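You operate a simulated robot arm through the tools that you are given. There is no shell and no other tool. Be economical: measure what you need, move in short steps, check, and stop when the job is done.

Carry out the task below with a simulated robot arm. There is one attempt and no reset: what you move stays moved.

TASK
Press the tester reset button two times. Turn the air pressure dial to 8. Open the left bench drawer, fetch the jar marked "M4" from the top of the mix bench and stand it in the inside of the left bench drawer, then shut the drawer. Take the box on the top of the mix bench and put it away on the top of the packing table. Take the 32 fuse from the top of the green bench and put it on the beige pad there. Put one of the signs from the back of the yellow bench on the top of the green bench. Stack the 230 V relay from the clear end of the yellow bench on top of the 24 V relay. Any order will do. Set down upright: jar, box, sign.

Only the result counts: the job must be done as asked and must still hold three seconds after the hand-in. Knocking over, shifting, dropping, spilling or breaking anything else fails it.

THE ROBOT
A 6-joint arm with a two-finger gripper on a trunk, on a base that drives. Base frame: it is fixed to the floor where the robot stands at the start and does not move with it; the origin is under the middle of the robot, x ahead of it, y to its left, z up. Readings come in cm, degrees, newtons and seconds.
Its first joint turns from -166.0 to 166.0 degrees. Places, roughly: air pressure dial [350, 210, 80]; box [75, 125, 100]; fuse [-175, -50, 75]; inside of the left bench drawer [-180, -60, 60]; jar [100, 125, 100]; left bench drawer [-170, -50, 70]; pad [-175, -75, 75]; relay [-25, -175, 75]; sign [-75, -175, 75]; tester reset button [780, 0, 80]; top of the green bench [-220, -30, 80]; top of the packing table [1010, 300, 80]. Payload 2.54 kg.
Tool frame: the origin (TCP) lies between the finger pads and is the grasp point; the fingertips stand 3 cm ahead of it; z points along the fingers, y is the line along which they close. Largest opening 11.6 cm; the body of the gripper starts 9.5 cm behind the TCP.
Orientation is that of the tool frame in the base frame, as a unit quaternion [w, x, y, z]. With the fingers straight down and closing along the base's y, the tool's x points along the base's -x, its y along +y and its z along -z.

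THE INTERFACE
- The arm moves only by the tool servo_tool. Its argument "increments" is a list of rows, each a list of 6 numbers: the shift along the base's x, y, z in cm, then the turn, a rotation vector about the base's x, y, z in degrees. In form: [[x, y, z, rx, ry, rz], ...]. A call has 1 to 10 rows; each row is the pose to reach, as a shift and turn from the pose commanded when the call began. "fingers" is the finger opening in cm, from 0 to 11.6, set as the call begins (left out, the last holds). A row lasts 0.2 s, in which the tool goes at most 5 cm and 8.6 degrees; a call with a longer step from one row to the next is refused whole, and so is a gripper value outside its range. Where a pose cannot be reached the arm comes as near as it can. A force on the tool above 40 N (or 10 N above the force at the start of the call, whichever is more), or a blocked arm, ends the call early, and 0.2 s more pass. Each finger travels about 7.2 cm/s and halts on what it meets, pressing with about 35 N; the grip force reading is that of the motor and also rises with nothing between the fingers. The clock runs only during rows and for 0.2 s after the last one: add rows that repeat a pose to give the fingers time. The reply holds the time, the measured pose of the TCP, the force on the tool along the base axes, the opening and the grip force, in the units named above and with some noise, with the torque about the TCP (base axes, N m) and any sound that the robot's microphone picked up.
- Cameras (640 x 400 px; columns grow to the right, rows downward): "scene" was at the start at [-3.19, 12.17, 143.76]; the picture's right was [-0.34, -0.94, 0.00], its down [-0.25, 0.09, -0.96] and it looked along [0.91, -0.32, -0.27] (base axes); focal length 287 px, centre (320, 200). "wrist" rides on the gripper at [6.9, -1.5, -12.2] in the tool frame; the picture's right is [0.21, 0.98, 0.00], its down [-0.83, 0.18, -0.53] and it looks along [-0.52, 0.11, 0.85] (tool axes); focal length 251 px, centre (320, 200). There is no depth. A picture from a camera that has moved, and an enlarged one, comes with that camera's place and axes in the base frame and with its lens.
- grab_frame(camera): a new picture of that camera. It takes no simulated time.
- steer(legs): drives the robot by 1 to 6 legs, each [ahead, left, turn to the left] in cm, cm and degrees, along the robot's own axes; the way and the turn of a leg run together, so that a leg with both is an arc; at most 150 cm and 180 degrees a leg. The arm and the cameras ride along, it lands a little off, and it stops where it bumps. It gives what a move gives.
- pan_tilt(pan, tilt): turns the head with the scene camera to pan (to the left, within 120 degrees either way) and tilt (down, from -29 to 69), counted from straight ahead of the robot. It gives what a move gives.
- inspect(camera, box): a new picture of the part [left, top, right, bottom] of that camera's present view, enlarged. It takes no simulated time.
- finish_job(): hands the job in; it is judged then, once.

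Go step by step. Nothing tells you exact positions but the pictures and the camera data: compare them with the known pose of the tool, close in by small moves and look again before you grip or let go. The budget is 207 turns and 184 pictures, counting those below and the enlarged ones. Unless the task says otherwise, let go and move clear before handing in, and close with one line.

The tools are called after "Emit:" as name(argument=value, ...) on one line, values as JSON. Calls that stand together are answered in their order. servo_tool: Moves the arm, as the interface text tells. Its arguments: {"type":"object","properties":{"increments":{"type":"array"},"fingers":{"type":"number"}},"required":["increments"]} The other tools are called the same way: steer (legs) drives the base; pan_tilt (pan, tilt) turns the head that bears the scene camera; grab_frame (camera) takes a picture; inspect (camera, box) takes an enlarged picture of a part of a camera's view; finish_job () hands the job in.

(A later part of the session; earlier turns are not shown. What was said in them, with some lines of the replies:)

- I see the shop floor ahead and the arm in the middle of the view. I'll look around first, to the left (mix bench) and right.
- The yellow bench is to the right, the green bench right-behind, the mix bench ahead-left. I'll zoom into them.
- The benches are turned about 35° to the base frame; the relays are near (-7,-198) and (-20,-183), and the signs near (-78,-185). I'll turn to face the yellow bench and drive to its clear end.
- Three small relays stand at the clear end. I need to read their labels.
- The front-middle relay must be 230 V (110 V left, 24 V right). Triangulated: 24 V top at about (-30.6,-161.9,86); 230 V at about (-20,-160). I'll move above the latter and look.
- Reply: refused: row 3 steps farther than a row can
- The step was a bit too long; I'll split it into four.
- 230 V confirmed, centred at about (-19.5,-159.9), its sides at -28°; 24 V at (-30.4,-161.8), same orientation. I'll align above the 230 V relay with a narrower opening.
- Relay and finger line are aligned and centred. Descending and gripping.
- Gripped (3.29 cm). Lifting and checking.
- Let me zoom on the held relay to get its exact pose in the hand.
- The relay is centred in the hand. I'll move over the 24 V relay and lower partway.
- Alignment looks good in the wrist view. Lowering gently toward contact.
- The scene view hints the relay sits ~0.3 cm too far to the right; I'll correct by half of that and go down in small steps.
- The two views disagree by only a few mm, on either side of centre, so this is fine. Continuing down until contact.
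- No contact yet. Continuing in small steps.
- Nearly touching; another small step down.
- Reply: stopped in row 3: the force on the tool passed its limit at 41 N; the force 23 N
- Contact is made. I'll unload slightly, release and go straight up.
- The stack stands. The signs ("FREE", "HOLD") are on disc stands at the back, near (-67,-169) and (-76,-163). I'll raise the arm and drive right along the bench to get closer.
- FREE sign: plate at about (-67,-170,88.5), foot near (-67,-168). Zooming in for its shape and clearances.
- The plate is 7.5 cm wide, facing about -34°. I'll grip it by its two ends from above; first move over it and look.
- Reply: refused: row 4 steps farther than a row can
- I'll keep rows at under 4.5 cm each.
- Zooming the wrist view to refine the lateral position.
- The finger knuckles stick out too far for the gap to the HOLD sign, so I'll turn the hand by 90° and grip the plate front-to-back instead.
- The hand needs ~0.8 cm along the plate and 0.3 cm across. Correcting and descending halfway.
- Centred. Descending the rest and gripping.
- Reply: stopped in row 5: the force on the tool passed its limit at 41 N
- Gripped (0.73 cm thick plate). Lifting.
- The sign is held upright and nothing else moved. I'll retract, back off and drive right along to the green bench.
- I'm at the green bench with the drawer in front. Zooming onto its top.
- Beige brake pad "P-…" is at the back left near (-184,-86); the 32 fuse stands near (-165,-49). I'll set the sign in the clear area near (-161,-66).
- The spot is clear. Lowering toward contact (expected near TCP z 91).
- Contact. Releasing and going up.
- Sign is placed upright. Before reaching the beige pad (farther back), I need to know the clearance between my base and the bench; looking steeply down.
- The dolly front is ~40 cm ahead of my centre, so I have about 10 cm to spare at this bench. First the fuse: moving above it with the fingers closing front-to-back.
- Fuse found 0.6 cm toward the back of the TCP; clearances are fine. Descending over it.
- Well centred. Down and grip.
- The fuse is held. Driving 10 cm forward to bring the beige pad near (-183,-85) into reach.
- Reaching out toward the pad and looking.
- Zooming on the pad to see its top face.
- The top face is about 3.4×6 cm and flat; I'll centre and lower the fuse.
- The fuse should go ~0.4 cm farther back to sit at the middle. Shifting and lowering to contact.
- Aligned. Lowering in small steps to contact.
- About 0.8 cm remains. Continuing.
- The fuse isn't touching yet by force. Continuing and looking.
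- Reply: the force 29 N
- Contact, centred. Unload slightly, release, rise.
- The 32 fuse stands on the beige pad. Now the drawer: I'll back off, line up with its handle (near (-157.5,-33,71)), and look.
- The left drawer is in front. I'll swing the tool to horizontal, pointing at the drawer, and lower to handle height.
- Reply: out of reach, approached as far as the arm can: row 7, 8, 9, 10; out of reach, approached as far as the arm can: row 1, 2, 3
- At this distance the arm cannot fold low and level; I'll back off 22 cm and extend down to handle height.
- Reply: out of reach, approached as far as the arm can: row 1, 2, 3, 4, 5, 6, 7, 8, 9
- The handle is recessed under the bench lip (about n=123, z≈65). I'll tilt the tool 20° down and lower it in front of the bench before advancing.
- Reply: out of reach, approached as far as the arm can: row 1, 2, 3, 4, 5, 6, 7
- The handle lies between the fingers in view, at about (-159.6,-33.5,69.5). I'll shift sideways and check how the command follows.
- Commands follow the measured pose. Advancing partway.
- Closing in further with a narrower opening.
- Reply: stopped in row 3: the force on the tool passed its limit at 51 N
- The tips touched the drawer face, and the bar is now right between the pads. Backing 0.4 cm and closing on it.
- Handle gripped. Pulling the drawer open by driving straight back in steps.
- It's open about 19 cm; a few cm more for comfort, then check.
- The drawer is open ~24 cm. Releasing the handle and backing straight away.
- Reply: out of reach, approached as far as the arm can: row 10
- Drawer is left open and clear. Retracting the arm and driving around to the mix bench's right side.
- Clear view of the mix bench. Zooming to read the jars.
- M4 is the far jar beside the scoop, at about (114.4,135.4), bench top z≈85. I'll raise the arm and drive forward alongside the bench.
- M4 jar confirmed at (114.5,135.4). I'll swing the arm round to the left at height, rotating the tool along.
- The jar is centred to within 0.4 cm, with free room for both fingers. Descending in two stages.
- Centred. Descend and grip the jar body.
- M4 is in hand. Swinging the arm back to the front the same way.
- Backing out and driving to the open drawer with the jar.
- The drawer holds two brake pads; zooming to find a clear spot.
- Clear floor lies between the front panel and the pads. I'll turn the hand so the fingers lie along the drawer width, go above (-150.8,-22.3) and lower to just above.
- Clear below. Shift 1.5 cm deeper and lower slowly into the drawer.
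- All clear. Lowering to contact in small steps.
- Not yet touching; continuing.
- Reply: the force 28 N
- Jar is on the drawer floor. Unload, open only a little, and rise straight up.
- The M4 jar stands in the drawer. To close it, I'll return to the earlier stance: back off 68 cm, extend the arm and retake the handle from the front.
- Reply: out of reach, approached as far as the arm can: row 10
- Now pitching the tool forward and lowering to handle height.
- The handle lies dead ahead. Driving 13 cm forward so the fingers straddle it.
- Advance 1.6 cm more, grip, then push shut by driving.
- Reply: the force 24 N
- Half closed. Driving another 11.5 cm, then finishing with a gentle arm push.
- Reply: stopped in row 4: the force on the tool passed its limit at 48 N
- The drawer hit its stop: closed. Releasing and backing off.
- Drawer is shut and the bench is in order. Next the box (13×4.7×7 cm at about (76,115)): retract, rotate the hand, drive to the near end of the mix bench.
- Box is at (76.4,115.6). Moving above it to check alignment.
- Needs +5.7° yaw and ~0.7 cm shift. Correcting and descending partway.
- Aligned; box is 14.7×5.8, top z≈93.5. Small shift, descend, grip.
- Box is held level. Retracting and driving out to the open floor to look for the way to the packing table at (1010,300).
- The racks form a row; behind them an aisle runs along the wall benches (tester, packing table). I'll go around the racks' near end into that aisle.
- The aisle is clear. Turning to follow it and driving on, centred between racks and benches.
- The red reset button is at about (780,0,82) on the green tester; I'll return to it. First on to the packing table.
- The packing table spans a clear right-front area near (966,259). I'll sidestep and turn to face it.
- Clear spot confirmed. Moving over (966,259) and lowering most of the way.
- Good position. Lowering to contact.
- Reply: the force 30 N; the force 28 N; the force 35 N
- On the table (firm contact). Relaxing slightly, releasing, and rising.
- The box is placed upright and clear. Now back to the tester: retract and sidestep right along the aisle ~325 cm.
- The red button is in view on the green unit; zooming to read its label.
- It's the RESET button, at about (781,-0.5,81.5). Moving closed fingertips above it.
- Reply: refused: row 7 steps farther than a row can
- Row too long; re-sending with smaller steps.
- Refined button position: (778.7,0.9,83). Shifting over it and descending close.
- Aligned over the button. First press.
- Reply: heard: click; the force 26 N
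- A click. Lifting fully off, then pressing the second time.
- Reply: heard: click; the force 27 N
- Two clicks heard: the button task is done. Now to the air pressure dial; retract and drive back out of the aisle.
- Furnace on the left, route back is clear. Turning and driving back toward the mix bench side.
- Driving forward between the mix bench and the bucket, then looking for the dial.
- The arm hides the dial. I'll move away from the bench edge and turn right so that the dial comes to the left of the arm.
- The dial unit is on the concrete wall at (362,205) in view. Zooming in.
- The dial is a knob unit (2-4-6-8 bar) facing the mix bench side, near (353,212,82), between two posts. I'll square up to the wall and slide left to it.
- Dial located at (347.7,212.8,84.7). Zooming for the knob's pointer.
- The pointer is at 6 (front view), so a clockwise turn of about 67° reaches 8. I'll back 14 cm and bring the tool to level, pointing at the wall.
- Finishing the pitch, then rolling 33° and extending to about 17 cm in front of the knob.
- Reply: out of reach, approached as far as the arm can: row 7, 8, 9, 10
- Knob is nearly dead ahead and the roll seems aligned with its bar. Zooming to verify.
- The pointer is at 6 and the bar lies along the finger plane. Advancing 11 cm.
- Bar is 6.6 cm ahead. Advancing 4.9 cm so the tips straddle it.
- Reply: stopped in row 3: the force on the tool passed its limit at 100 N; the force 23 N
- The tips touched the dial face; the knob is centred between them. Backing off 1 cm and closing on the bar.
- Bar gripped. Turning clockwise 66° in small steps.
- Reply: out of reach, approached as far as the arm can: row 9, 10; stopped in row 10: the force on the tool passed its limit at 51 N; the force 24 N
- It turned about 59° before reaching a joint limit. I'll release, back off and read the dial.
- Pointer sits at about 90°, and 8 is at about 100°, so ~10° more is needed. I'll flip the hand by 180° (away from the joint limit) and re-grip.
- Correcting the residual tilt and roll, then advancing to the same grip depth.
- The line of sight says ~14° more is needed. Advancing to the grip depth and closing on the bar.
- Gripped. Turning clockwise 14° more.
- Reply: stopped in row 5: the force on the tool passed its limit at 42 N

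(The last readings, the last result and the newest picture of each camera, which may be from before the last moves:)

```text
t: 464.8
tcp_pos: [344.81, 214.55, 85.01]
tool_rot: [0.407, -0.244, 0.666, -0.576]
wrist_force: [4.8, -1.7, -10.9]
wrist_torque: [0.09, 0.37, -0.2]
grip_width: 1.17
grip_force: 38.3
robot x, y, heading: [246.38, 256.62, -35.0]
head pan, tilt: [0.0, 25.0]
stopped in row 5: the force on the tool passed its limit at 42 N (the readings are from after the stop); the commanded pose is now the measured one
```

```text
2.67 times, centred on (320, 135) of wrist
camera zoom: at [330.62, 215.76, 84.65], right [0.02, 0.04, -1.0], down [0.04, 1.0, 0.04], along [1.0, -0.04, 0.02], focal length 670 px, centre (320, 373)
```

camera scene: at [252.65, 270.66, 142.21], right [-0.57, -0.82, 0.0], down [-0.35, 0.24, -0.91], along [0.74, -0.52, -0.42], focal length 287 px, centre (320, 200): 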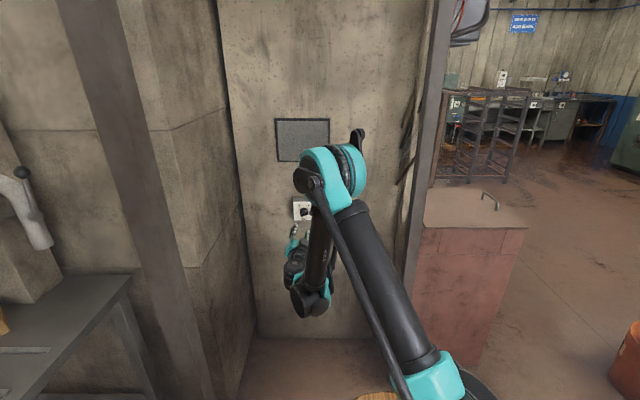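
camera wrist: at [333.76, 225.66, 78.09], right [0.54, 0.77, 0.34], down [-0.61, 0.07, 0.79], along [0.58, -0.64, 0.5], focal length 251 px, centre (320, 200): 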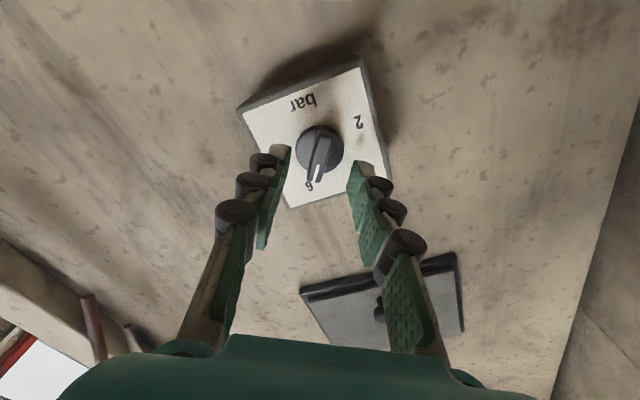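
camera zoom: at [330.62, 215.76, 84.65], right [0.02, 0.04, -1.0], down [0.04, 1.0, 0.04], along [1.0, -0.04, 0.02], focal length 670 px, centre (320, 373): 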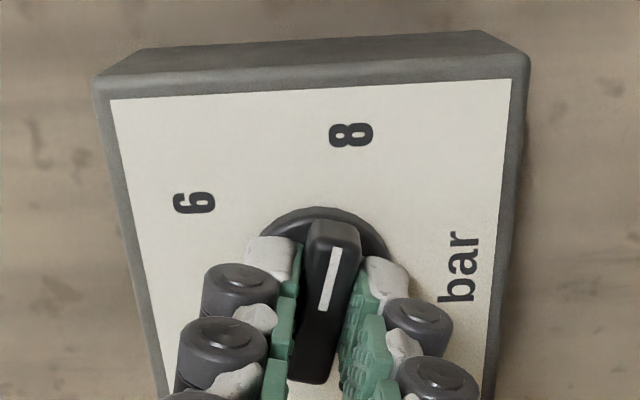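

The bar now points along the line to 8 (within ~2°). Releasing, backing off and checking from the front.

Emit:
servo_tool(increments=[[0, 0, 0, 0, 0, 0], [0, 0, 0, 0, 0, 0], [0, 0, 0, 0, 0, 0]], fingers=4)

Emit:
servo_tool(increments=[[-3, 2.1, 0, 0, 0, 0], [-6, 4.2, 0, 0, 0, 0], [-9, 6.3, 0, 0, 0, 0], [-9, 6.3, 0, 0, 0, 0]])

Emit:
inspect(camera="wrist", box=[240, 60, 420, 210])

Emit:
inspect(camera="scene", box=[280, 190, 320, 230])

```text
t: 465.6
tcp_pos: [344.66, 214.62, 85.11]
tool_rot: [0.409, -0.244, 0.665, -0.576]
wrist_force: [-0.3, 1.4, -0.1]
wrist_torque: [0.02, 0.0, -0.03]
grip_width: 4.01
grip_force: 0.1
robot x, y, heading: [246.33, 256.29, -35.0]
head pan, tilt: [0.0, 25.0]
```

```text
t: 466.6
tcp_pos: [335.69, 220.85, 85.01]
tool_rot: [0.408, -0.244, 0.665, -0.576]
wrist_force: [-0.3, -0.3, -0.9]
wrist_torque: [0.02, 0.03, 0.0]
grip_width: 4.0
grip_force: 0.0
robot x, y, heading: [246.01, 256.44, -34.9]
head pan, tilt: [0.0, 25.0]
```

```text
2.67 times, centred on (330, 135) of wrist
camera zoom: at [321.58, 222.15, 84.68], right [0.02, 0.04, -1.0], down [0.04, 1.0, 0.04], along [1.0, -0.04, 0.02], focal length 670 px, centre (293, 373)
```

zoom: 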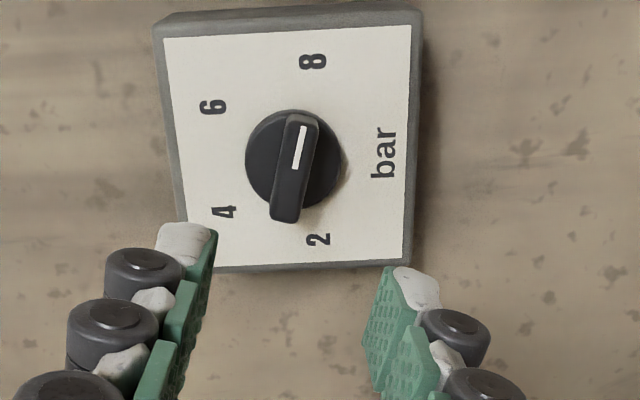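

```text
10.00 times, centred on (300, 210) of scene
camera zoom: at [252.62, 270.72, 142.21], right [-0.57, -0.82, 0.0], down [-0.35, 0.24, -0.91], along [0.74, -0.52, -0.42], focal length 2869 px, centre (520, 100)
```

zoom: 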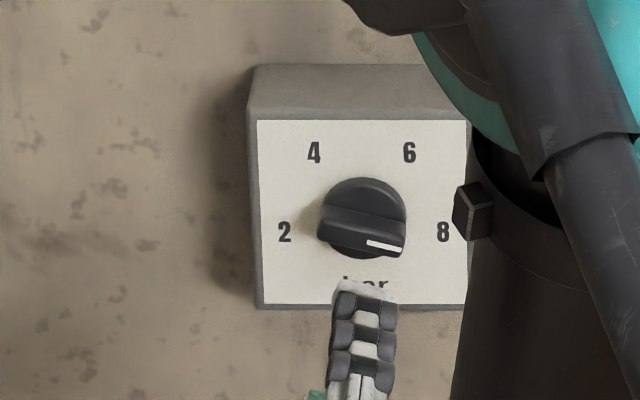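

The pointer now points at 8 in both views. All jobs are done; moving clear of the wall before handing in.

Emit:
steer(legs=[[-15, 0, 0]])

Emit:
finish_job()

```text
t: 467.9
tcp_pos: [323.54, 229.46, 84.93]
tool_rot: [0.409, -0.244, 0.665, -0.576]
wrist_force: [0.2, 0.4, -0.3]
wrist_torque: [0.01, -0.01, -0.01]
grip_width: 3.99
grip_force: 0.0
robot x, y, heading: [233.74, 264.84, -34.5]
head pan, tilt: [0.0, 25.0]
```

```text
The job is handed in.
```

I did every part of the task and handed it in: reset button pressed twice, dial at 8, M4 jar in the shut drawer, box on the packing table, 32 fuse on the beige pad, the FREE sign on the green bench, and the 230 V relay on the 24 V relay.
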